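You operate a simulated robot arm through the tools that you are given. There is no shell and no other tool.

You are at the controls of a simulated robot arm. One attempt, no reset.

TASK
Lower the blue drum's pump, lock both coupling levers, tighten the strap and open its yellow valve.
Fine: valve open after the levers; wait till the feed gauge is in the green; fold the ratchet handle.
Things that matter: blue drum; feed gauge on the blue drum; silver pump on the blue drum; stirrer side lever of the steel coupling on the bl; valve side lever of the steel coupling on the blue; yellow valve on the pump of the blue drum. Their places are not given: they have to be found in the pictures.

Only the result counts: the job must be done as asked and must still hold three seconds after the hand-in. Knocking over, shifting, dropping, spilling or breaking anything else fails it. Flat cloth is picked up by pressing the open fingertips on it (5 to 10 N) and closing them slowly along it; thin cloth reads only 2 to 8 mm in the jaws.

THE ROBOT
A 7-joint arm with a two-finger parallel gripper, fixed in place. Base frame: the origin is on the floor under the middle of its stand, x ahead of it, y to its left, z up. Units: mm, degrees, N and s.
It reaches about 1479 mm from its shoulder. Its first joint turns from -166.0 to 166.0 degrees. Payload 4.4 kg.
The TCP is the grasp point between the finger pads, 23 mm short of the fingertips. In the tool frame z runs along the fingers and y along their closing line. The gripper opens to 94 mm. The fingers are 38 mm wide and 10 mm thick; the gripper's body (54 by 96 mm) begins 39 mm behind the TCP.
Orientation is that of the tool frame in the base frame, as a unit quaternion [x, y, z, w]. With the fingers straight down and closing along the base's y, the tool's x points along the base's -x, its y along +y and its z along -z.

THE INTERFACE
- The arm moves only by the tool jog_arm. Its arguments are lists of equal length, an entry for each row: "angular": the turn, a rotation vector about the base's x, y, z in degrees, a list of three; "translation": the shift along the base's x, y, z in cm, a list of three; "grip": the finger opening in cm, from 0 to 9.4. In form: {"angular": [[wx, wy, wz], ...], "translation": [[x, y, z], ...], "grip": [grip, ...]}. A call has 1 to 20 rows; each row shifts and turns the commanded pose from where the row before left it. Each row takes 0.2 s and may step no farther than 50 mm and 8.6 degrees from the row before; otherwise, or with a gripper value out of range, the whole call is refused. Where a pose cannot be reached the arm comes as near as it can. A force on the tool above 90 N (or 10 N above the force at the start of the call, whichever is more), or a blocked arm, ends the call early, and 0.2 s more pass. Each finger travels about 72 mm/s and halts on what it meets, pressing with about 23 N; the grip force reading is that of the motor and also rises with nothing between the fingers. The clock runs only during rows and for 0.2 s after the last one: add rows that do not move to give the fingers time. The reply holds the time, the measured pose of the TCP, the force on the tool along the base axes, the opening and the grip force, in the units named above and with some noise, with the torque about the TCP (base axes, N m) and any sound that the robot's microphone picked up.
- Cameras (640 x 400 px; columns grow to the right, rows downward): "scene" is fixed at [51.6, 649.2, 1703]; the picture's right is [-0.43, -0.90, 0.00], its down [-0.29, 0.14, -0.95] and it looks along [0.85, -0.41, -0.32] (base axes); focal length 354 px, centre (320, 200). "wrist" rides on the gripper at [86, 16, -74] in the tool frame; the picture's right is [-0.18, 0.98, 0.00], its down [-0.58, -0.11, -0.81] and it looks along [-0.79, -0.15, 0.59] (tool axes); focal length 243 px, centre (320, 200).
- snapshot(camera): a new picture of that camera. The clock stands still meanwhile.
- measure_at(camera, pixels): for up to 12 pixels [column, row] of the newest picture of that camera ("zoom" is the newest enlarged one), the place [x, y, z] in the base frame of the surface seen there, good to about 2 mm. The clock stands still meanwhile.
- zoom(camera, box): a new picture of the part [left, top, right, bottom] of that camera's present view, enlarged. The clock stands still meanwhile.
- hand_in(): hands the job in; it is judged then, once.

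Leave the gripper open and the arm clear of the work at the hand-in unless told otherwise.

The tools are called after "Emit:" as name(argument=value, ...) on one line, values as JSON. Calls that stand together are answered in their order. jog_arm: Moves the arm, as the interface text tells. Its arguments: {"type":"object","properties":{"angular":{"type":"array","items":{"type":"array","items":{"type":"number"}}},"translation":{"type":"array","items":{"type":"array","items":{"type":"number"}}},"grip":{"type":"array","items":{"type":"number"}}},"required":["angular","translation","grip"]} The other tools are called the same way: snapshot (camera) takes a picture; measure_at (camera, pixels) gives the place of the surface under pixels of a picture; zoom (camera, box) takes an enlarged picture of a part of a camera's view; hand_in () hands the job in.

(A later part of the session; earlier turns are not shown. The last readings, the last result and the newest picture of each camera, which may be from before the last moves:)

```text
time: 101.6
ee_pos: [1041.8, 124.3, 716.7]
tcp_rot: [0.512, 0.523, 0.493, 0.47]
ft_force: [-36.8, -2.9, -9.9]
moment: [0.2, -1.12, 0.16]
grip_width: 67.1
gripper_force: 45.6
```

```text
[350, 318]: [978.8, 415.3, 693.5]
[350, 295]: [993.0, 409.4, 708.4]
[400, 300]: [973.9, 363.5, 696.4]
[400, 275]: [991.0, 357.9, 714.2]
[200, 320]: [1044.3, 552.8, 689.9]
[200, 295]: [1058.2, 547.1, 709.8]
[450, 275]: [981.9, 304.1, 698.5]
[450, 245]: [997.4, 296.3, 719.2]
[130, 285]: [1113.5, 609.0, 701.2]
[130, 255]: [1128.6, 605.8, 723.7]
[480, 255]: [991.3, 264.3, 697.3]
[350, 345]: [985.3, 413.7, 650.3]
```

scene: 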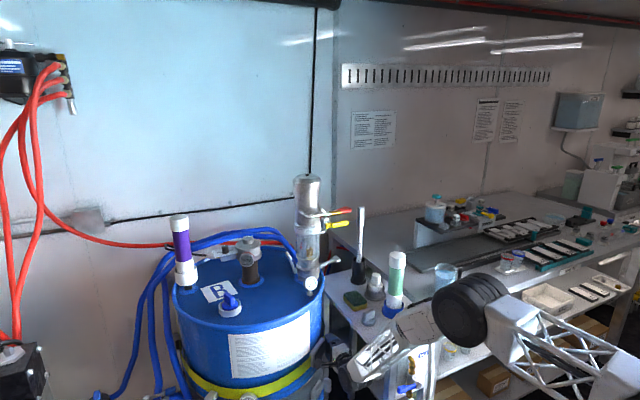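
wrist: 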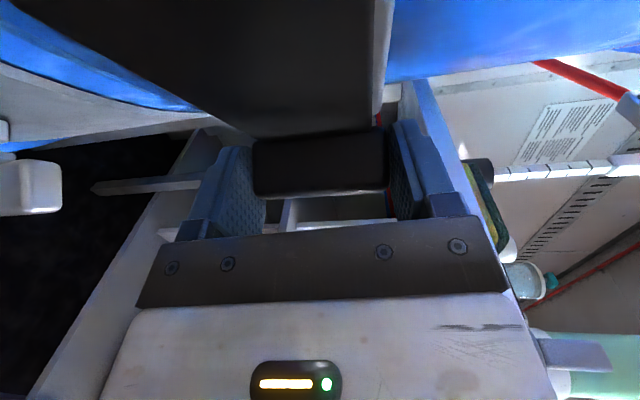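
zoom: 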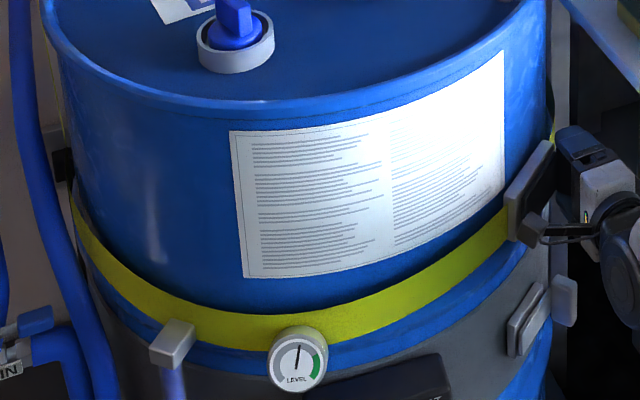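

The strap stands ≈15 mm off the drum (loose). I do a second full stroke, now with the refined arc (radius 89 mm about (1010,209)). Opening, first half.

Emit:
jog_arm(angular=[[0, 0, -1.2], [0, 0, -1.2], [0, 0, -1.2], [0, 0, -1.2], [0, 0, -1.2], [0, 0, -1.2], [0, 0, -1.2], [0, 0, -1.2], [0, 0, 0]], translation=[[-0.72, -0.24, 0.05], [-0.74, -0.14, 0], [-0.77, -0.1, 0], [-0.78, -0.04, 0], [-0.78, 0.04, 0], [-0.77, 0.1, 0], [-0.76, 0.17, 0], [-0.74, 0.23, 0], [0, 0, 0]], grip=[5.0, 5.0, 5.0, 5.0, 5.0, 5.0, 5.0, 5.0, 5.0])

Emit:
jog_arm(angular=[[0, 0, -1.2], [0, 0, -1.2], [0, 0, -1.2], [0, 0, -1.2], [0, 0, -1.2], [0, 0, -1.2], [0, 0, -1.2], [0, 0, 0]], translation=[[-0.72, 0.3, 0], [-0.69, 0.36, 0], [-0.66, 0.42, 0], [-0.61, 0.47, 0], [-0.57, 0.53, 0], [-0.53, 0.57, 0], [-0.43, 0.58, 0], [0, 0, 0]], grip=[5.0, 5.0, 5.0, 5.0, 5.0, 5.0, 5.0, 5.0])

Emit:
snapshot(camera="wrist")

Emit:
measure_at(camera="wrist", pixels=[[310, 30], [315, 60], [320, 100], [325, 140], [325, 180]])

```text
time: 103.6
ee_pos: [982.1, 126.9, 717.3]
tcp_rot: [0.554, 0.477, 0.453, 0.511]
ft_force: [4.9, -25.8, -14.7]
moment: [-0.7, -0.8, -1.0]
grip_width: 67.1
gripper_force: 45.2
```

```text
time: 105.4
ee_pos: [940.6, 159.4, 717.8]
tcp_rot: [0.587, 0.436, 0.414, 0.542]
ft_force: [-6.7, -23.7, -4.5]
moment: [-0.34, -0.79, -1.29]
grip_width: 66.3
gripper_force: 44.5
```

```text
taken
```

wrist: 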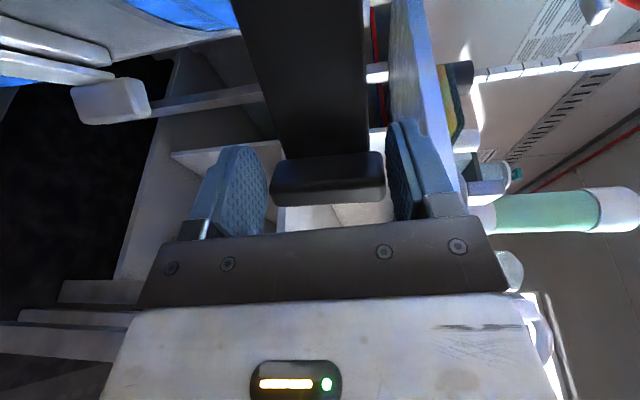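

```text
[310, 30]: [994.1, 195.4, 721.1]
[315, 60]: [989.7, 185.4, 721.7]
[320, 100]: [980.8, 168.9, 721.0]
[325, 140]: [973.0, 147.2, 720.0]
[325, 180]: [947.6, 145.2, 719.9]
```

The handle lags at −114° (fingers slid ~20 mm on the tab). I re-grip centred on the tab at (952,141) and finish the opening.

Emit:
jog_arm(angular=[[0, 0, 0], [0, 0, 0], [0, 0, 0], [0, 0, 0], [0, 0, 0], [0, 0, 0], [0, 0, 0], [0, 0, 0], [0, 0, 0]], translation=[[0, 0, 0], [0, 0, 0], [0.57, -0.92, 0], [0.57, -0.92, 0], [0, 0, 0], [0, 0, 0], [0, 0, 0], [0, 0, 0], [0, 0, 0]], grip=[7.6, 8.6, 8.6, 8.6, 8.6, 7.4, 6.2, 5.0, 5.0])

Emit:
snapshot(camera="wrist")

Emit:
measure_at(camera="wrist", pixels=[[310, 30], [315, 60], [320, 100], [325, 140], [325, 180]])

```text
time: 107.4
ee_pos: [951.2, 141.0, 717.8]
tcp_rot: [0.587, 0.436, 0.414, 0.541]
ft_force: [0.3, 2.9, -23.6]
moment: [-0.47, -0.94, 0.17]
grip_width: 67.2
gripper_force: 45.3
```

```text
taken
```

wrist: 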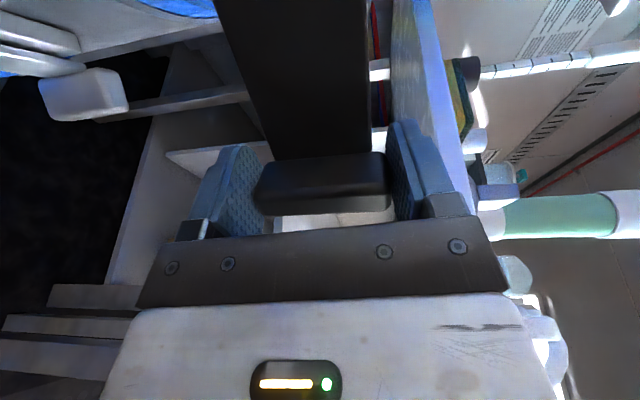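

```text
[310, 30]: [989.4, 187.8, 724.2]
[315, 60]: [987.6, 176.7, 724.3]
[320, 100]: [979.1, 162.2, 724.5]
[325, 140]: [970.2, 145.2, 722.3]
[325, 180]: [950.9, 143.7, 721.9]
```

Emit:
jog_arm(angular=[[0, 0, -2], [0, 0, -2], [0, 0, -2], [0, 0, -2], [0, 0, 0], [0, 0, 0]], translation=[[-0.52, 0.49, 0], [-0.49, 0.53, 0], [-0.43, 0.57, 0], [-0.4, 0.58, 0], [-0.16, 0.27, 0], [0, 0, 0]], grip=[5.0, 5.0, 5.0, 5.0, 5.0, 5.0])

Emit:
snapshot(camera="wrist")

Emit:
measure_at(camera="wrist", pixels=[[310, 30], [315, 60], [320, 100], [325, 140], [325, 180]])

```text
time: 108.8
ee_pos: [931.7, 164.5, 718.3]
tcp_rot: [0.617, 0.394, 0.375, 0.569]
ft_force: [-4.7, -19.1, -35.3]
moment: [-0.33, -1.03, -1.16]
grip_width: 67.4
gripper_force: 44.5
```

```text
taken
```

wrist: 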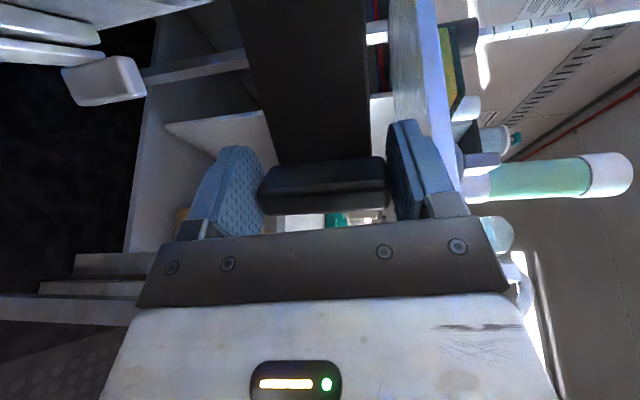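

```text
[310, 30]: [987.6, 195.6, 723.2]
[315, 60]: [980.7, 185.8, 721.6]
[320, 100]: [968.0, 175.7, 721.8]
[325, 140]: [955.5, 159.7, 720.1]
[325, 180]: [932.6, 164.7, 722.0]
```

Open stop reached (−132°). Now the closing stroke in one go up to near the end.

Emit:
jog_arm(angular=[[0, 0, 1.6], [0, 0, 1.6], [0, 0, 1.6], [0, 0, 1.6], [0, 0, 1.6], [0, 0, 1.6], [0, 0, 1.6], [0, 0, 1.6], [0, 0, 1.6], [0, 0, 1.6], [0, 0, 1.6], [0, 0, 1.6], [0, 0, 1.6], [0, 0, 1.6], [0, 0, 1.6], [0, 0, 0]], translation=[[0.42, -0.66, -0.05], [0.48, -0.63, 0], [0.53, -0.58, 0], [0.57, -0.53, 0], [0.62, -0.48, 0], [0.66, -0.43, 0], [0.69, -0.37, 0], [0.72, -0.31, 0], [0.75, -0.24, 0], [0.77, -0.17, 0], [0.78, -0.11, 0], [0.78, -0.04, 0], [0.78, 0.03, 0], [0.78, 0.1, 0], [0.5, 0.12, 0], [0, 0, 0]], grip=[5.0, 5.0, 5.0, 5.0, 5.0, 5.0, 5.0, 5.0, 5.0, 5.0, 5.0, 5.0, 5.0, 5.0, 5.0, 5.0])

Emit:
snapshot(camera="wrist")

Emit:
measure_at(camera="wrist", pixels=[[280, 30], [280, 60], [300, 90], [320, 110], [330, 140], [325, 180]])

```text
time: 112.2
ee_pos: [1030.0, 120.5, 716.8]
tcp_rot: [0.521, 0.513, 0.486, 0.479]
ft_force: [-8.6, -16.8, -39.4]
moment: [-0.8, -1.24, 1.05]
grip_width: 67.6
gripper_force: 44.5
```

```text
taken
```

wrist: 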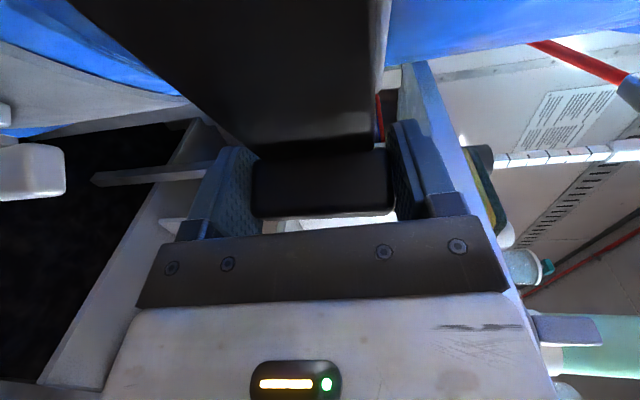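

```text
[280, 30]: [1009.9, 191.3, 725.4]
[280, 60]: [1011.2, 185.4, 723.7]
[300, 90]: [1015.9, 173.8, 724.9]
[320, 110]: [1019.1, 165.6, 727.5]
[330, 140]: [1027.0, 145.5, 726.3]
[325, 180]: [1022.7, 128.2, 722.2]
```

Emit:
jog_arm(angular=[[0, 0, 0], [0, 0, 0], [0, 0, 0], [0, 0, 0], [0, 0, 0], [0, 0, 0], [0, 0, 0], [0, 0, 0]], translation=[[0, 0, 0], [0, 0, 0], [-0.9, 0.03, 0.1], [-0.9, 0.03, 0], [0, 0, 0], [0, 0, 0], [0, 0, 0], [0, 0, 0]], grip=[7.6, 8.4, 8.4, 8.4, 7.0, 5.6, 5.0, 5.0])

Emit:
jog_arm(angular=[[0, 0, 0.5], [0, 0, 0.5], [0, 0, 0.5], [0, 0, 0.5], [0, 0, 0], [0, 0, 0]], translation=[[0.8, 0.05, 0], [0.8, 0.13, 0], [0.7, 0.18, 0], [0.4, 0.14, 0], [0.3, 0.1, 0], [0, 0, 0]], grip=[5.0, 5.0, 5.0, 5.0, 5.0, 5.0])

Emit:
snapshot(camera="wrist")

Emit:
measure_at(camera="wrist", pixels=[[250, 30], [280, 60], [300, 90], [320, 110], [330, 130], [325, 180]])

Emit:
zoom(camera="scene", box=[160, 310, 350, 400])

Emit:
measure_at(camera="zoom", pixels=[[350, 318], [350, 295], [400, 300], [400, 275], [200, 320], [200, 295], [450, 275], [450, 245], [130, 285], [130, 255], [480, 255], [350, 345]])

```text
time: 114.0
ee_pos: [1010.0, 124.0, 718.3]
tcp_rot: [0.52, 0.515, 0.485, 0.478]
ft_force: [-7.2, -1.1, -25.3]
moment: [-0.29, -0.58, 0.56]
grip_width: 66.8
gripper_force: 45.0
```

```text
time: 115.4
ee_pos: [1041.5, 127.3, 718.4]
tcp_rot: [0.513, 0.522, 0.493, 0.47]
ft_force: [-35.0, -17.4, -34.4]
moment: [-0.01, -0.63, 0.0]
grip_width: 67.1
gripper_force: 45.2
```

```text
taken
```

wrist: 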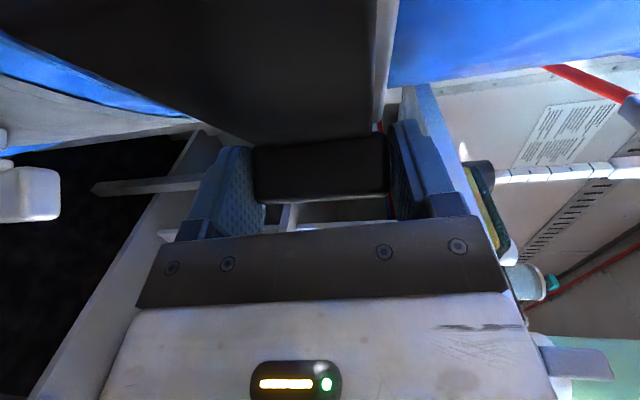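

```text
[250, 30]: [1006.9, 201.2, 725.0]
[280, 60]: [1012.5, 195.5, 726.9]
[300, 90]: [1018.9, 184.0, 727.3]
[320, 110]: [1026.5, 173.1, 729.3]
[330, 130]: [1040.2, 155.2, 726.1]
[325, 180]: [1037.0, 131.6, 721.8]
```

```text
3.37 times, centred on (255, 355) of scene
```

zoom: 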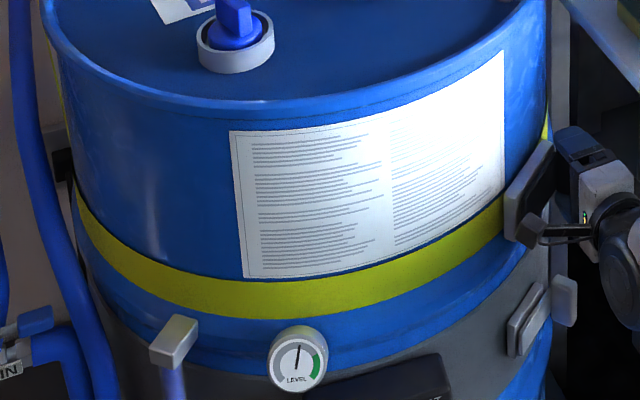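

```text
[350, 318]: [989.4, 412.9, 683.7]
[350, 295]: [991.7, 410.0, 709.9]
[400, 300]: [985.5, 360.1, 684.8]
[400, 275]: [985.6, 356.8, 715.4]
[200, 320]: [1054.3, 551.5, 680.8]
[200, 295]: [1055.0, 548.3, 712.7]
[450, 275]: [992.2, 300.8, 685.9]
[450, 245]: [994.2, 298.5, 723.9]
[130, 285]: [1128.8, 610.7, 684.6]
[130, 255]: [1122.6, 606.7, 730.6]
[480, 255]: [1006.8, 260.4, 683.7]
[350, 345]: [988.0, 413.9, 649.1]
```

The strap is now flush with the drum (radius 303 → 290 mm): tightened. The handle is pressed against its closed stop (−54°, 39 N). I open the fingers and back straight out.

Emit:
jog_arm(angular=[[0, 0, 0], [0, 0, 0], [0, 0, 0], [0, 0, 0], [0, 0, 0], [0, 0, 0], [0, 0, 0]], translation=[[0, 0, 0], [0, 0, 0.05], [0, 0, 0], [-2.5, 0, 0], [-2.5, 0, 0], [-2.5, 0, 0], [0, 0, 0]], grip=[7.6, 8.6, 8.8, 8.8, 8.8, 8.8, 8.8])

Emit:
snapshot(camera="wrist")

Emit:
measure_at(camera="wrist", pixels=[[250, 30], [270, 50], [290, 70], [300, 85], [300, 110], [320, 110]])

Emit:
zoom(camera="scene", box=[280, 310, 380, 400])

```text
time: 117.0
ee_pos: [967.1, 129.3, 718.2]
tcp_rot: [0.51, 0.523, 0.495, 0.47]
ft_force: [-0.4, -0.8, 1.0]
moment: [0.0, 0.0, 0.02]
grip_width: 87.9
gripper_force: 0.0
```

```text
taken
```

wrist: 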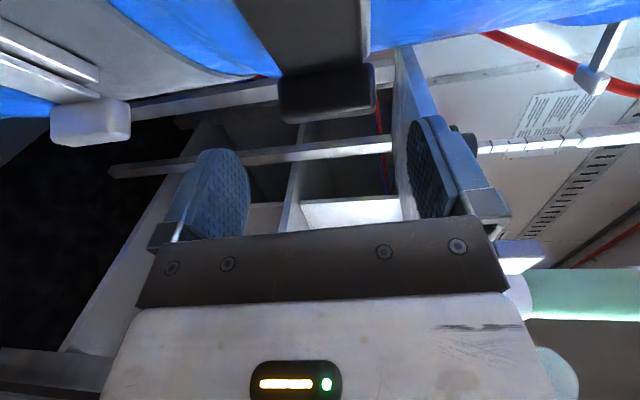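

```text
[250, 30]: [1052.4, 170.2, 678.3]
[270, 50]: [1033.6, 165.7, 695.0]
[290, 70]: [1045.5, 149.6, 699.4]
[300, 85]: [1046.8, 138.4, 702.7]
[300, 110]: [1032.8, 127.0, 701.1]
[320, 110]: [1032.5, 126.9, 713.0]
```

```text
4.44 times, centred on (330, 355) of scene
```

zoom: 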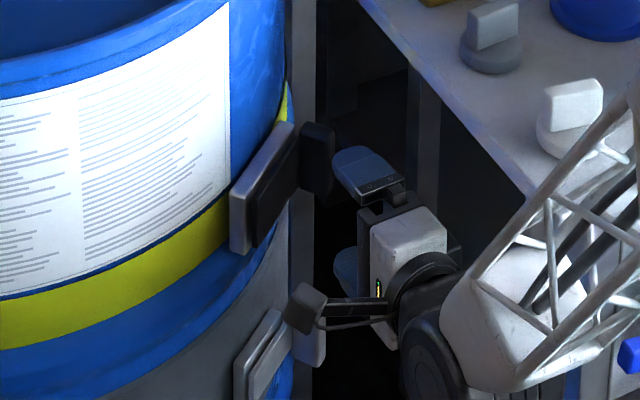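

The handle looks folded. I verify its angle.

Emit:
measure_at(camera="wrist", pixels=[[310, 10], [315, 25], [320, 40], [325, 55], [330, 68], [340, 30], [340, 60], [300, 40]])

Emit:
zoom(camera="wrist", box=[220, 0, 400, 130])

```text
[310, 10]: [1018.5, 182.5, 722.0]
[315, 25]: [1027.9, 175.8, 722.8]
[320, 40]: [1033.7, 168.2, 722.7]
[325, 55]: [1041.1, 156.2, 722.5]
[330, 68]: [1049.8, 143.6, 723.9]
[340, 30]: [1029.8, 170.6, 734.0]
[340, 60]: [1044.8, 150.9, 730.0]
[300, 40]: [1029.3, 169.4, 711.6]
```

```text
3.08 times, centred on (310, 65) of wrist
```

zoom: 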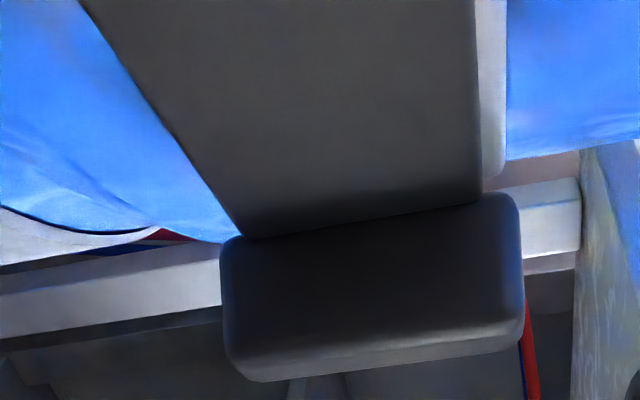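

Handle at −51°: folded. Next, the valve-side lever. The horizontal tool works there too (it hangs outside the drum rim). I go back, up, and forward to a pre-approach at about (1060,37,1012).

Emit:
jog_arm(angular=[[0, 0, 0], [0, 0, 0], [0, 0, 0], [0, 0, 0], [0, 0, 0], [0, 0, 0], [0, 0, 0], [0, 0, 0], [0, 0, 0]], translation=[[-2.1, 0, 2], [-2.1, 0, 2], [0, -0.8, 4.2], [0, -0.8, 4.2], [0, -0.8, 4.2], [0, -0.8, 4.2], [0, -0.8, 4.2], [0, -0.8, 4.2], [0, 0, 0]], grip=[6, 4, 4, 4, 4, 4, 4, 4, 4])

Emit:
snapshot(camera="wrist")

Emit:
snapshot(camera="scene")

```text
time: 119.0
ee_pos: [925.7, 80.5, 1008.2]
tcp_rot: [0.511, 0.522, 0.494, 0.471]
ft_force: [-0.7, 0.3, -0.3]
moment: [0.0, 0.02, 0.02]
grip_width: 39.9
gripper_force: 0.1
```

```text
taken
```

wrist: 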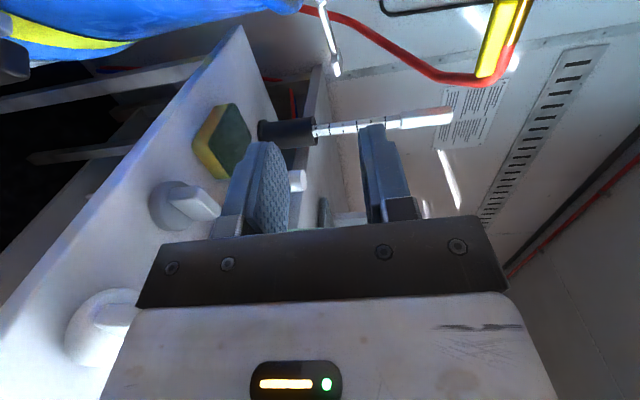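

```text
taken
```

scene: 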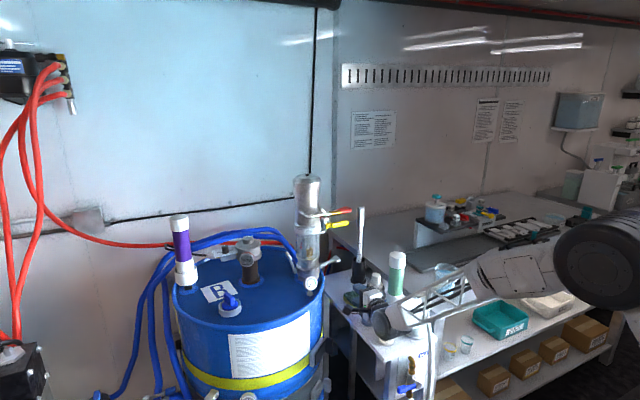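

Emit:
jog_arm(angular=[[0, 0, 0], [0, 0, 0], [0, 0, 0], [0, 0, 0]], translation=[[4.5, -1.45, 0.1], [4.5, -1.45, 0.1], [4.4, -1.45, 0.1], [0, 0, 0]], grip=[4, 4, 4, 4])

Emit:
snapshot(camera="wrist")

Emit:
zoom(camera="scene", box=[270, 220, 400, 310])

```text
time: 120.0
ee_pos: [1061.1, 36.3, 1012.8]
tcp_rot: [0.51, 0.522, 0.495, 0.471]
ft_force: [0.0, -0.1, -0.1]
moment: [-0.01, 0.01, 0.02]
grip_width: 40.0
gripper_force: 0.1
```

```text
taken
```

wrist: 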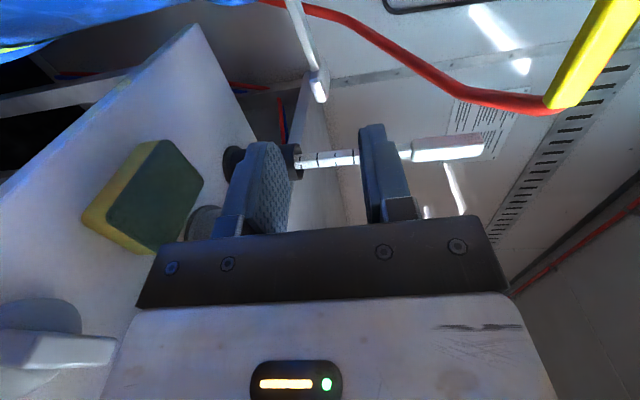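

```text
4.44 times, centred on (335, 265) of scene
```

zoom: 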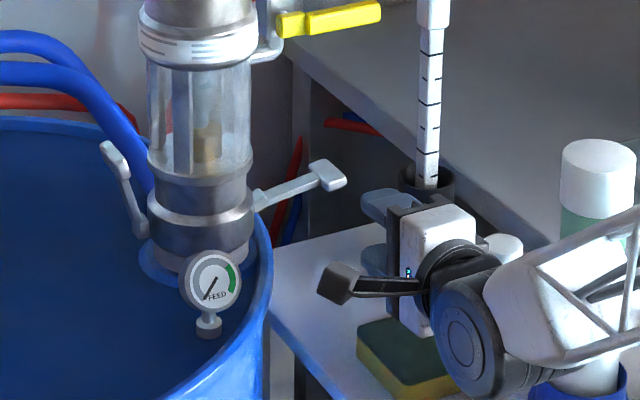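

I measure the lever in this wrist view (its end at (320,88)).

Emit:
zoom(camera="wrist", box=[260, 0, 380, 110])

Emit:
measure_at(camera="wrist", pixels=[[298, 20], [303, 40], [308, 55], [314, 70], [318, 80], [320, 92], [324, 85], [313, 85], [310, 45]])

```text
3.64 times, centred on (320, 55) of wrist
```

zoom: 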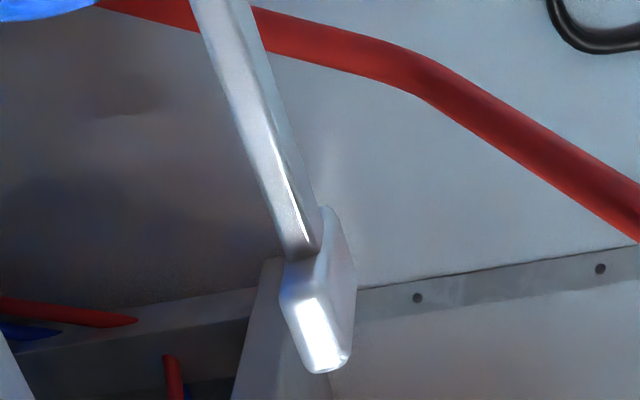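

```text
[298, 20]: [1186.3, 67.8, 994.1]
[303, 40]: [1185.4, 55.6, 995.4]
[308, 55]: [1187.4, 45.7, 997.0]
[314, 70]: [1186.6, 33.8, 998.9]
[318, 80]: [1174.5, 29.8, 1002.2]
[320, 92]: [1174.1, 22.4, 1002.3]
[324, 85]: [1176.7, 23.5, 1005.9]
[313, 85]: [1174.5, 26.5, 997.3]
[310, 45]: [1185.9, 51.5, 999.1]
```

Lever tab spans x≥1174, y 16–34, z 997–1006. I advance so the lever lies between the fingers: TCP (1172,40,1003).

Emit:
jog_arm(angular=[[0, 0, 0], [0, 0, 0], [0, 0, 0], [0, 0, 0]], translation=[[3.7, 0.12, -0.33], [3.7, 0.12, -0.33], [3.7, 0.12, -0.33], [0, 0, 0]], grip=[4, 4, 4, 4])

Emit:
snapshot(camera="wrist")

Emit:
zoom(camera="scene", box=[270, 220, 400, 310])

```text
time: 121.0
ee_pos: [1170.2, 42.7, 1004.2]
tcp_rot: [0.511, 0.522, 0.494, 0.471]
ft_force: [0.1, -0.1, 0.0]
moment: [0.01, 0.0, -0.01]
grip_width: 40.1
gripper_force: 0.1
```

```text
taken
```

wrist: 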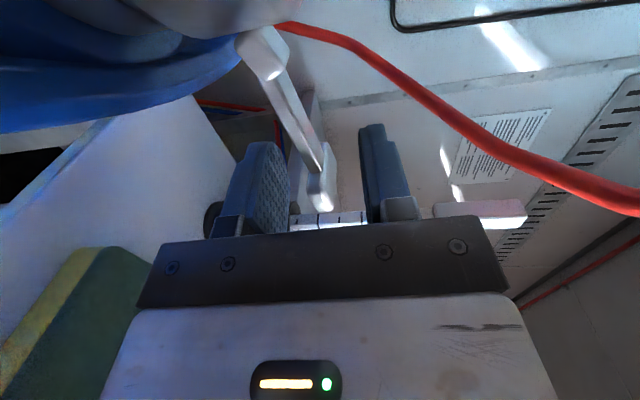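

```text
4.44 times, centred on (335, 265) of scene
```

zoom: 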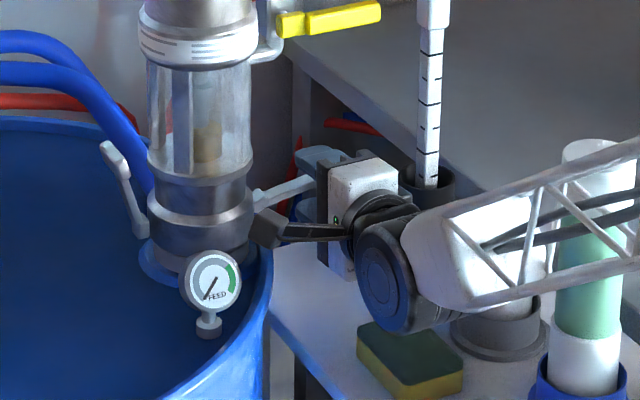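

The lever is between the fingers. I raise along the arc to about 50°.

Emit:
jog_arm(angular=[[0, 0, 0], [0, 0, 0], [0, 0, 0], [0, 0, 0], [0, 0, 0], [0, 0, 0], [0, 0, 0]], translation=[[0, 0, 0.5], [0, -0.08, 0.8], [0, 0.03, 0.6], [0, 0.04, 0.57], [0, 0.17, 0.63], [0, 0.22, 0.62], [0, 0, 0]], grip=[4, 4, 4, 4, 4, 4, 4])

Emit:
snapshot(camera="wrist")

```text
time: 122.6
ee_pos: [1171.4, 42.7, 1042.5]
tcp_rot: [0.512, 0.521, 0.495, 0.47]
ft_force: [-1.9, -6.8, 1.6]
moment: [-0.22, 0.04, -0.07]
grip_width: 41.0
gripper_force: 1.2
```

```text
taken
```

wrist: 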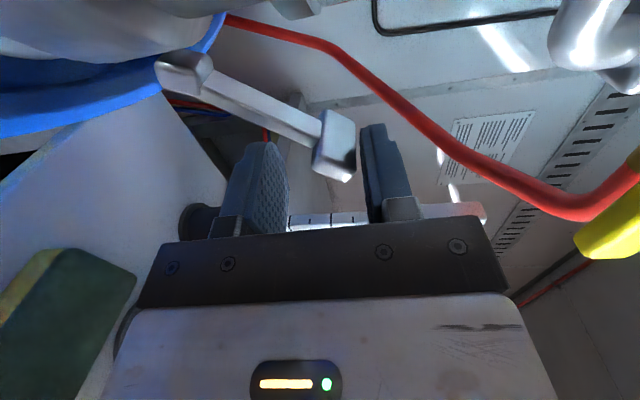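

The lever's tab gets close to the upper finger. I open to 60 mm while raising 10 mm (keeps the lower finger's height) and continue to 65°.

Emit:
jog_arm(angular=[[0, 0, 0], [0, 0, 0], [0, 0, 0], [0, 0, 0], [0, 0, 0]], translation=[[0, 0, 0.5], [0, 0, 0.5], [0, 0.38, 0.62], [0, 0.4, 0.6], [0, 0, 0]], grip=[5, 6, 6, 6, 6])

Emit:
snapshot(camera="wrist")

```text
time: 123.8
ee_pos: [1170.1, 51.4, 1062.8]
tcp_rot: [0.511, 0.522, 0.495, 0.47]
ft_force: [-0.3, 0.0, 0.6]
moment: [-0.06, 0.01, 0.0]
grip_width: 59.9
gripper_force: 0.0
```

```text
taken
```

wrist: 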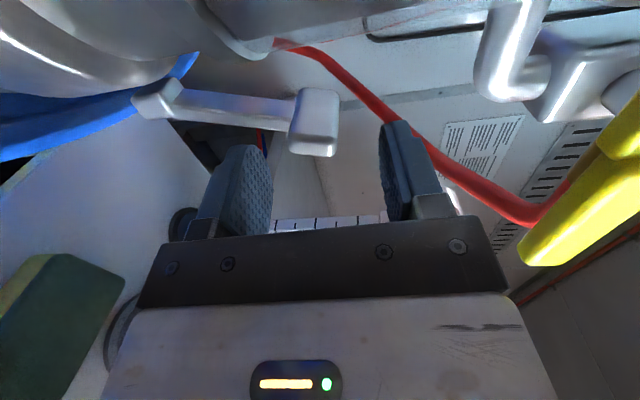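

Emit:
measure_at(camera="wrist", pixels=[[315, 110], [315, 145], [300, 120], [330, 110], [260, 110], [220, 103], [180, 95], [150, 105]])

```text
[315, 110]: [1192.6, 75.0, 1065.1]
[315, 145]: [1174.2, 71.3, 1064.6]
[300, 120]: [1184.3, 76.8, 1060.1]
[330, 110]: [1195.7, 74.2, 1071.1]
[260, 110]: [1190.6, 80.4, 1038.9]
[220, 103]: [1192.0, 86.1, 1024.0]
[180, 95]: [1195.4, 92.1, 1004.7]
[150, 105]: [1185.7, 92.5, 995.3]
```

The lever already stands at 74° like the other one. To make sure it's at its stop, I back off in y, close the fingers and press the tab's outer side in +y gently.

Emit:
jog_arm(angular=[[0, 0, 0], [0, 0, 0], [0, 0, 0], [0, 0, 0], [0, 0, 0], [0, 0, 0]], translation=[[0, -0.7, 0], [0, -0.6, 0], [0.4, 0, 0], [0, 0, 0], [0, 0, 0], [0, 0, 0]], grip=[6, 6, 4, 2, 0, 0])

Emit:
jog_arm(angular=[[0, 0, 0], [0, 0, 0], [0, 0, 0], [0, 0, 0], [0, 0, 0]], translation=[[0, 0.4, 0], [0, 0.3, 0], [0, 0.3, 0], [0, 0.2, 0], [0, 0, 0]], grip=[0, 0, 0, 0, 0])

Emit:
snapshot(camera="wrist")

```text
time: 125.2
ee_pos: [1174.5, 39.0, 1063.5]
tcp_rot: [0.511, 0.522, 0.495, 0.471]
ft_force: [-0.1, 0.2, -0.1]
moment: [0.0, 0.0, 0.0]
grip_width: 0.1
gripper_force: 23.3
```

```text
time: 126.4
ee_pos: [1174.2, 47.2, 1064.6]
tcp_rot: [0.513, 0.52, 0.494, 0.472]
ft_force: [-5.8, -86.9, 3.5]
moment: [0.8, -0.08, -0.1]
grip_width: 0.0
gripper_force: 22.2
```

```text
taken
```

wrist: 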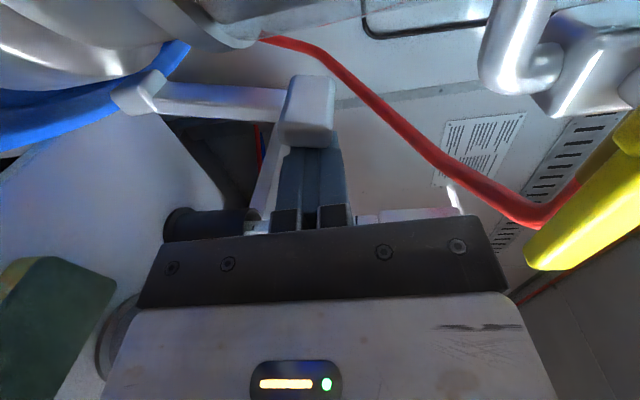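

Firm stop at 87 N: the valve-side lever is locked as well. I back off and look at both levers and the valve.

Emit:
jog_arm(angular=[[0, 0, 0], [0, 0, 0], [0, 0, 0], [0, 0, 0], [0, 0, 0], [0, 0, 0]], translation=[[0, -0.8, 0], [0, -0.7, 0], [-4.5, 0, 0], [-4.5, 0, 0.5], [-3.0, 0, 3], [0, 0, 0]], grip=[0, 0, 0, 0, 0, 0])

Emit:
snapshot(camera="wrist")

Emit:
zoom(camera="scene", box=[270, 180, 390, 300])

```text
time: 127.8
ee_pos: [1053.2, 37.2, 1098.9]
tcp_rot: [0.511, 0.523, 0.495, 0.47]
ft_force: [0.1, 0.6, 0.4]
moment: [0.04, -0.03, 0.01]
grip_width: 0.1
gripper_force: 23.3
```

```text
taken
```

wrist: 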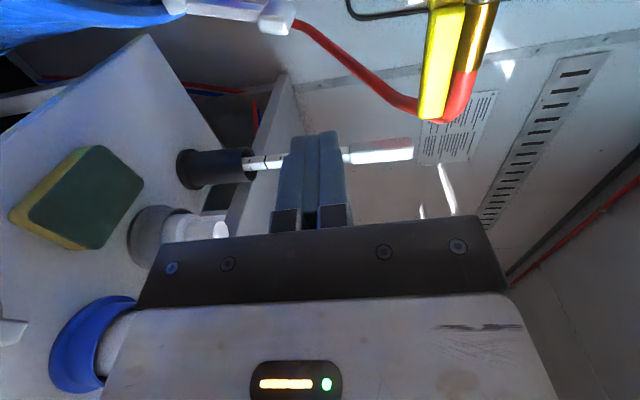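

```text
3.33 times, centred on (330, 240) of scene
```

zoom: 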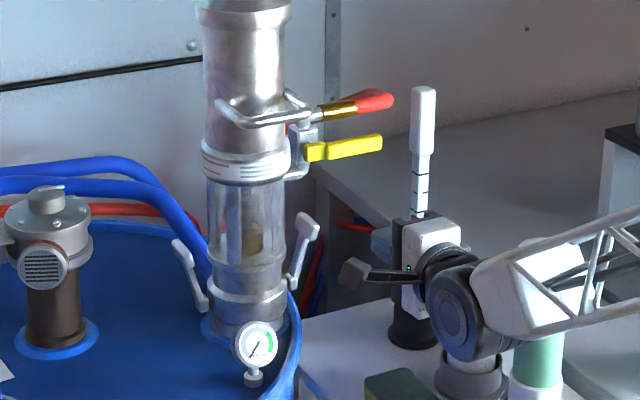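

Both levers stand up symmetrically. Now I zoom on the yellow valve and measure its handle.

Emit:
zoom(camera="scene", box=[310, 200, 360, 240])

Emit:
measure_at(camera="zoom", pixels=[[180, 210], [230, 200], [290, 190], [350, 175], [410, 165], [180, 230], [300, 210], [410, 185], [150, 180], [150, 260], [200, 190], [100, 250]])

Emit:
zoom(camera="wrist", box=[370, 0, 530, 130])

Emit:
measure_at(camera="wrist", pixels=[[445, 20], [440, 50], [435, 80], [430, 105], [450, 60], [460, 40], [425, 110]])

```text
10.00 times, centred on (335, 220) of scene
```

zoom: 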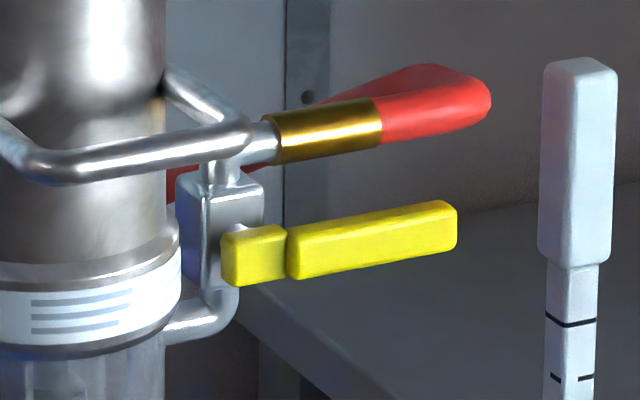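

```text
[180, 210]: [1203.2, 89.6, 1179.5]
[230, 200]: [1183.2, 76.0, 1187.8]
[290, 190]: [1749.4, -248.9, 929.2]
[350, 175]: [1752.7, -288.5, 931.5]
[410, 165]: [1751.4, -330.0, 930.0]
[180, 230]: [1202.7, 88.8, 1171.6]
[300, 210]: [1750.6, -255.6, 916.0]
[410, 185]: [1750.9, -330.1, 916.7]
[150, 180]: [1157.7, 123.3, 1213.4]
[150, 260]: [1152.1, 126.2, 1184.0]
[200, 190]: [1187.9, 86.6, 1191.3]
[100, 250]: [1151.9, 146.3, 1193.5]
```

```text
3.08 times, centred on (450, 65) of wrist
```

zoom: 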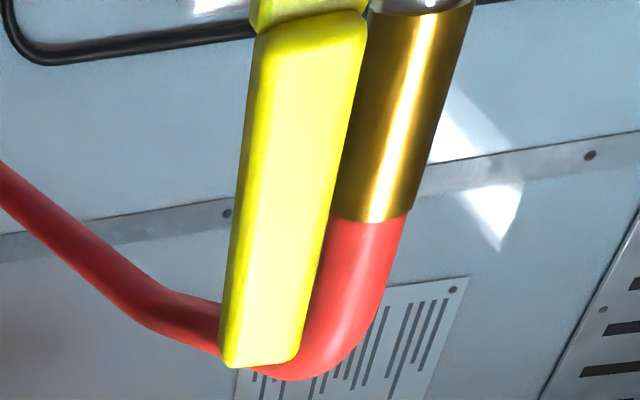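

```text
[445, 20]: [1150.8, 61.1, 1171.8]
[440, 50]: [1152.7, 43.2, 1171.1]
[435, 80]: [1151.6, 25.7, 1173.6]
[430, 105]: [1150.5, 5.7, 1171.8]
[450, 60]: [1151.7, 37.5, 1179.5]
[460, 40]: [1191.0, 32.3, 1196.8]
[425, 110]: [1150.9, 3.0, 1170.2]
```

The yellow handle: front face x≈1151, y 0…66, z≈1164–1182, pivot ≈(y 78, z 1172), lying crosswise (closed). I go above it with closed fingers and gently test pressing down near its tip: first to (1053,22,1197), then forward.

Emit:
jog_arm(angular=[[0, 0, 0], [0, 0, 0], [0, 0, 0], [0, 0, 0], [0, 0, 0], [0, 0, 0], [0, 0, 0]], translation=[[0, -0.5, 3.3], [0, -0.5, 3.3], [0, -0.5, 3.3], [3, 0, 0.1], [3, 0, 0.1], [2.8, 0, 0], [0, 0, 0]], grip=[0, 0, 0, 0, 0, 0, 0])

Emit:
snapshot(camera="wrist")

Emit:
zoom(camera="scene", box=[280, 180, 380, 260])

```text
time: 129.4
ee_pos: [1144.5, 19.9, 1200.2]
tcp_rot: [0.511, 0.523, 0.494, 0.47]
ft_force: [0.0, -0.1, -0.4]
moment: [-0.02, 0.01, 0.02]
grip_width: 0.0
gripper_force: 23.0
```

```text
taken
```

wrist: 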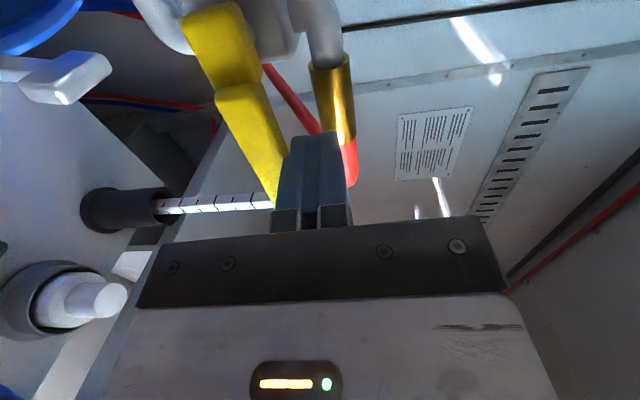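

```text
5.00 times, centred on (330, 220) of scene
```

zoom: 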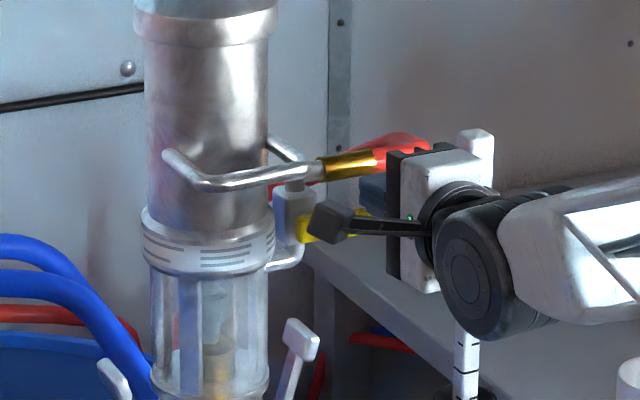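

The closed fingers are right above the handle's tip. I press down slowly.

Emit:
jog_arm(angular=[[0, 0, 0], [0, 0, 0], [0, 0, 0], [0, 0, 0]], translation=[[0, 0, -0.5], [0, 0, -0.4], [0, 0, -0.3], [0, 0, 0]], grip=[0, 0, 0, 0])

```text
time: 130.4
ee_pos: [1143.4, 22.4, 1187.6]
tcp_rot: [0.511, 0.522, 0.495, 0.471]
ft_force: [-0.1, -0.4, -0.8]
moment: [-0.01, -0.02, -0.02]
grip_width: 0.0
gripper_force: 22.7
```

Emit:
jog_arm(angular=[[0, 0, 0], [0, 0, 0], [0, 0, 0], [0, 0, 0]], translation=[[0, 0, -0.3], [0, 0, -0.3], [0, 0, -0.2], [0, 0, 0]], grip=[0, 0, 0, 0])

Emit:
snapshot(camera="wrist")

```text
time: 131.4
ee_pos: [1143.0, 20.8, 1179.4]
tcp_rot: [0.511, 0.523, 0.494, 0.47]
ft_force: [0.1, 1.0, 0.3]
moment: [-0.01, -0.01, -0.02]
grip_width: 0.0
gripper_force: 23.1
```

```text
taken
```

wrist: 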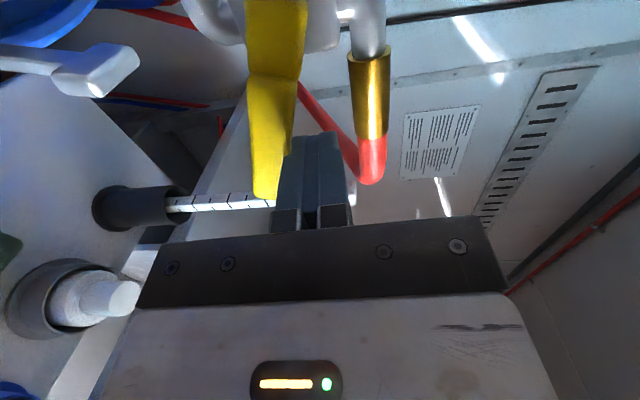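

Emit:
measure_at(camera="wrist", pixels=[[275, 20], [275, 60], [272, 100], [268, 140], [266, 180], [285, 120], [280, 150]])

Emit:
zoom(camera="wrist", box=[220, 40, 400, 240])

```text
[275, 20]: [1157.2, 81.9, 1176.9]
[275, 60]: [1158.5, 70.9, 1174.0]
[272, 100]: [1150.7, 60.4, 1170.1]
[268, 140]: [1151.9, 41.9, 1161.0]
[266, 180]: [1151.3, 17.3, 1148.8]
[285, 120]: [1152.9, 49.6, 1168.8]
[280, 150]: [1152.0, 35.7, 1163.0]
```

```text
2.00 times, centred on (310, 140) of wrist
```

zoom: 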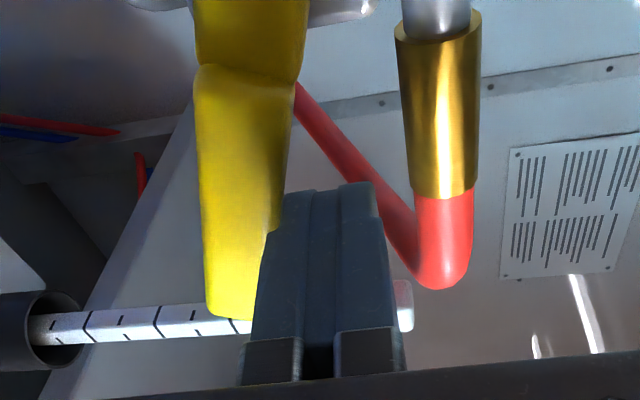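

The handle turns down easily (now ≈25° down). I continue along the arc to ≈60°.

Emit:
jog_arm(angular=[[0, 0, 0], [0, 0, 0], [0, 0, 0], [0, 0, 0], [0, 0, 0], [0, 0, 0], [0, 0, 0]], translation=[[0, -0.15, -0.65], [0, -0.1, -0.65], [0, 0, -0.65], [0, 0, -0.65], [0, 0.3, -0.7], [0, 0.3, -0.7], [0, 0, 0]], grip=[0, 0, 0, 0, 0, 0, 0])

Emit:
snapshot(camera="wrist")

Emit:
zoom(camera="scene", box=[280, 190, 380, 300])

```text
time: 133.0
ee_pos: [1141.9, 24.9, 1140.0]
tcp_rot: [0.51, 0.523, 0.495, 0.471]
ft_force: [0.7, -1.1, -0.8]
moment: [0.01, -0.03, -0.02]
grip_width: 0.1
gripper_force: 23.4
```

```text
taken
```

wrist: 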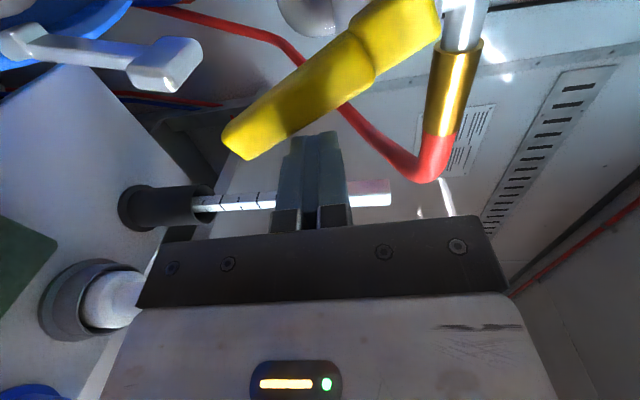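

```text
3.64 times, centred on (330, 245) of scene
```

zoom: 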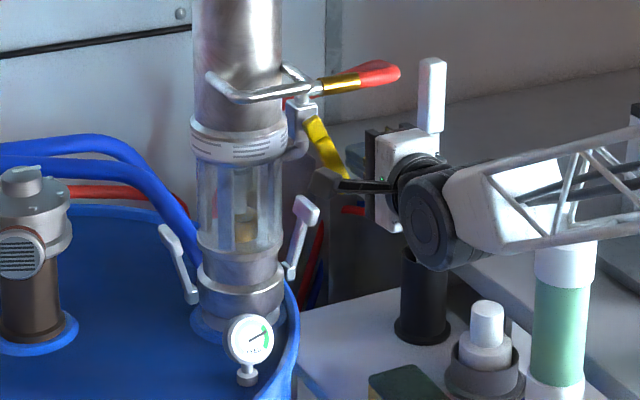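

The handle is now ~60° down, and the gauge needle is moving. I finish opening to 90°.

Emit:
jog_arm(angular=[[0, 0, 0], [0, 0, 0], [0, 0, 0], [0, 0, 0], [0, 0, 0]], translation=[[0, 0.54, -0.63], [0, 0.54, -0.64], [0, 0.75, -0.47], [0, 0.75, -0.4], [0, 0, 0]], grip=[0, 0, 0, 0, 0])

Emit:
snapshot(camera="wrist")

Emit:
zoom(camera="scene", box=[290, 270, 330, 300])

```text
time: 134.2
ee_pos: [1143.1, 49.5, 1119.1]
tcp_rot: [0.511, 0.52, 0.495, 0.472]
ft_force: [-9.6, -44.2, 10.7]
moment: [0.19, -0.19, -0.79]
grip_width: 0.3
gripper_force: 22.8
```

```text
taken
```

wrist: 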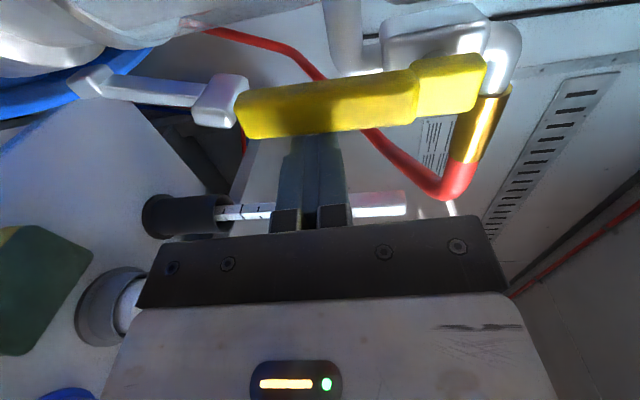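

```text
13.33 times, centred on (310, 285) of scene
```

zoom: 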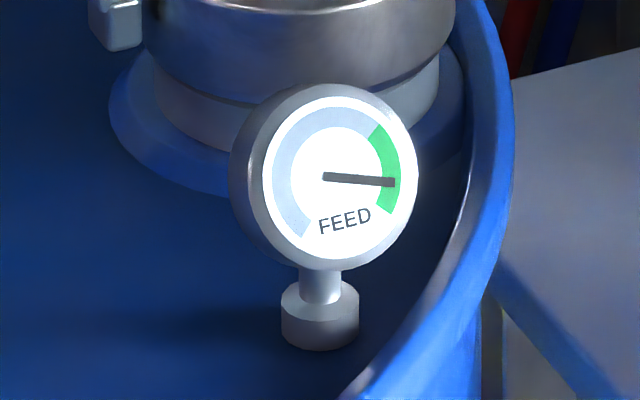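

The needle is in the green and the valve handle has reached its stop (44 N). I measure the handle angle.

Emit:
measure_at(camera="wrist", pixels=[[460, 85], [420, 92], [380, 97], [340, 103], [300, 108], [260, 115]])

Emit:
jog_arm(angular=[[0, 0, 0], [0, 0, 0]], translation=[[0, 0.15, 0], [0, 0, 0]], grip=[0, 0])

```text
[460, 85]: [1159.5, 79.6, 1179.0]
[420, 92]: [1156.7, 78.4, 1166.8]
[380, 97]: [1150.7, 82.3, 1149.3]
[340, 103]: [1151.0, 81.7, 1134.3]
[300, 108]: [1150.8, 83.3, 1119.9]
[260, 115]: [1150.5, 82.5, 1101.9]
```

```text
time: 134.8
ee_pos: [1143.5, 49.8, 1120.1]
tcp_rot: [0.512, 0.52, 0.495, 0.471]
ft_force: [9.1, -74.1, 14.7]
moment: [0.29, -0.53, -1.84]
grip_width: 0.0
gripper_force: 23.0
```

The handle is vertical (y≈82 all along), at its stop: valve fully open. I back off sideways and retreat.

Emit:
jog_arm(angular=[[0, 0, 0], [0, 0, 0], [0, 0, 0], [0, 0, 0], [0, 0, 0], [0, 0, 0]], translation=[[0, -1.0, 0], [0, -2.0, 0], [-4.5, 0, 0], [-4.5, 0, 0], [-4.5, 0, 0.5], [0, 0, 0]], grip=[0, 0, 0, 0, 0, 0])

Emit:
zoom(camera="scene", box=[290, 270, 330, 300])

Emit:
zoom(camera="scene", box=[270, 180, 390, 300])

Emit:
snapshot(camera="wrist")

```text
time: 136.2
ee_pos: [1007.1, 23.6, 1123.2]
tcp_rot: [0.511, 0.523, 0.494, 0.469]
ft_force: [0.4, -0.3, 1.0]
moment: [-0.03, 0.01, 0.01]
grip_width: 0.0
gripper_force: 23.1
```

```text
13.33 times, centred on (310, 285) of scene
```

zoom: 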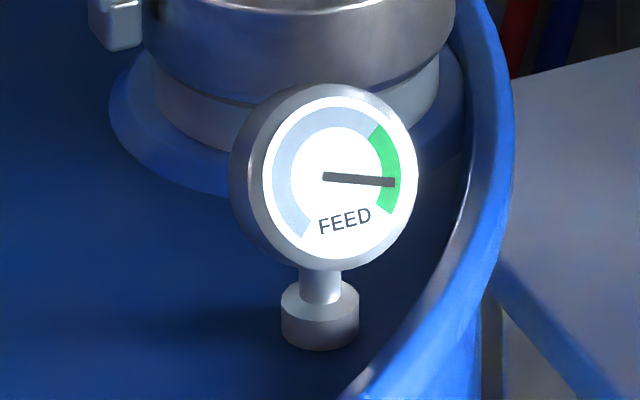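

```text
3.33 times, centred on (330, 240) of scene
```

zoom: 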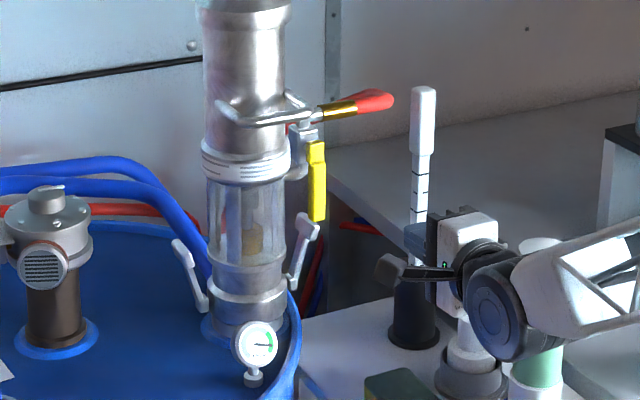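

```text
taken
```

wrist: 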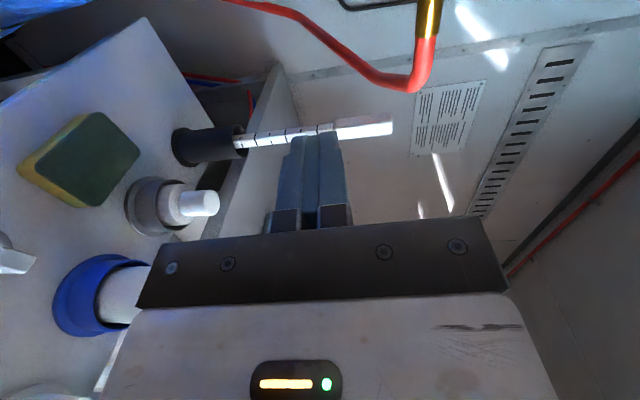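

Gauge steady in the green, levers up, valve open. I retreat the arm clear and open the gripper, then inspect the strap and the ratchet once more.

Emit:
jog_arm(angular=[[0, 0, 0], [0, 0, 0], [0, 0, 0], [0, 0, 0], [0, 0, 0], [0, 0, 0]], translation=[[-3, 1, 3], [-3, 2, 3], [-3, 2, 2], [-2, 2, 1], [0, 0, 0], [0, 0, 0]], grip=[0, 2, 4, 6, 8, 9.4])

Emit:
snapshot(camera="scene")

Emit:
zoom(camera="scene", box=[160, 300, 360, 400])

Emit:
zoom(camera="scene", box=[295, 325, 355, 400])

```text
time: 137.6
ee_pos: [899.0, 92.2, 1211.9]
tcp_rot: [0.511, 0.522, 0.494, 0.471]
ft_force: [0.0, -1.1, 0.4]
moment: [-0.01, 0.0, 0.0]
grip_width: 94.2
gripper_force: 0.1
```

```text
taken
```

scene: 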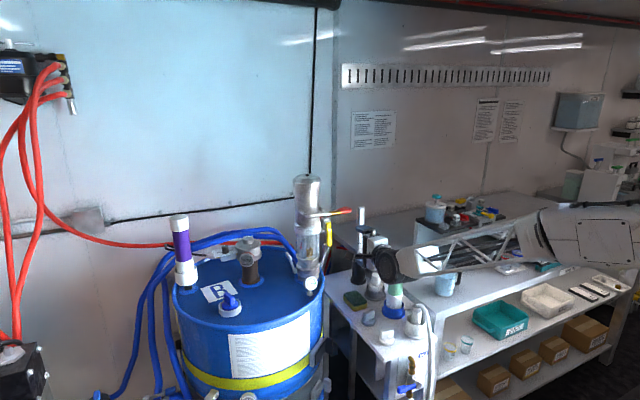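

```text
3.20 times, centred on (260, 350) of scene
```

zoom: 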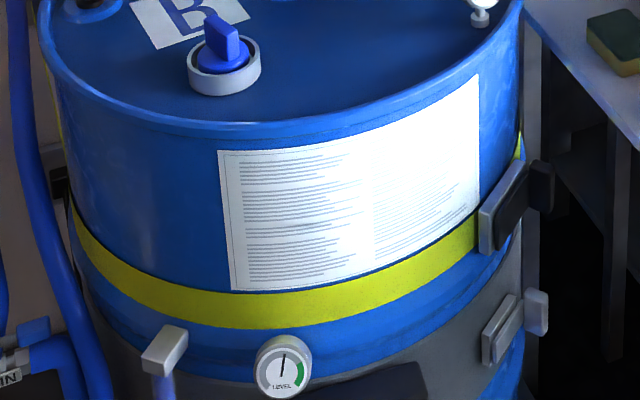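

```text
5.33 times, centred on (325, 362) of scene
```

zoom: 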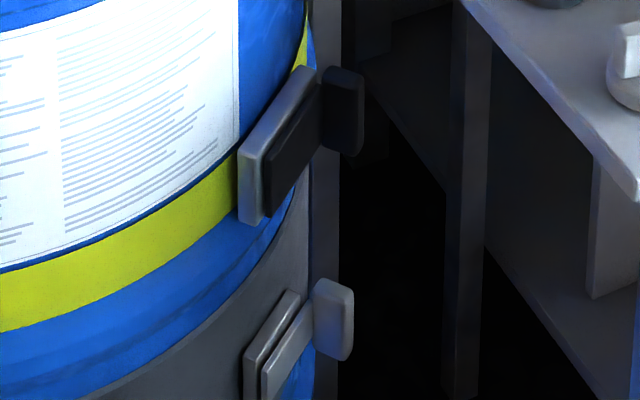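

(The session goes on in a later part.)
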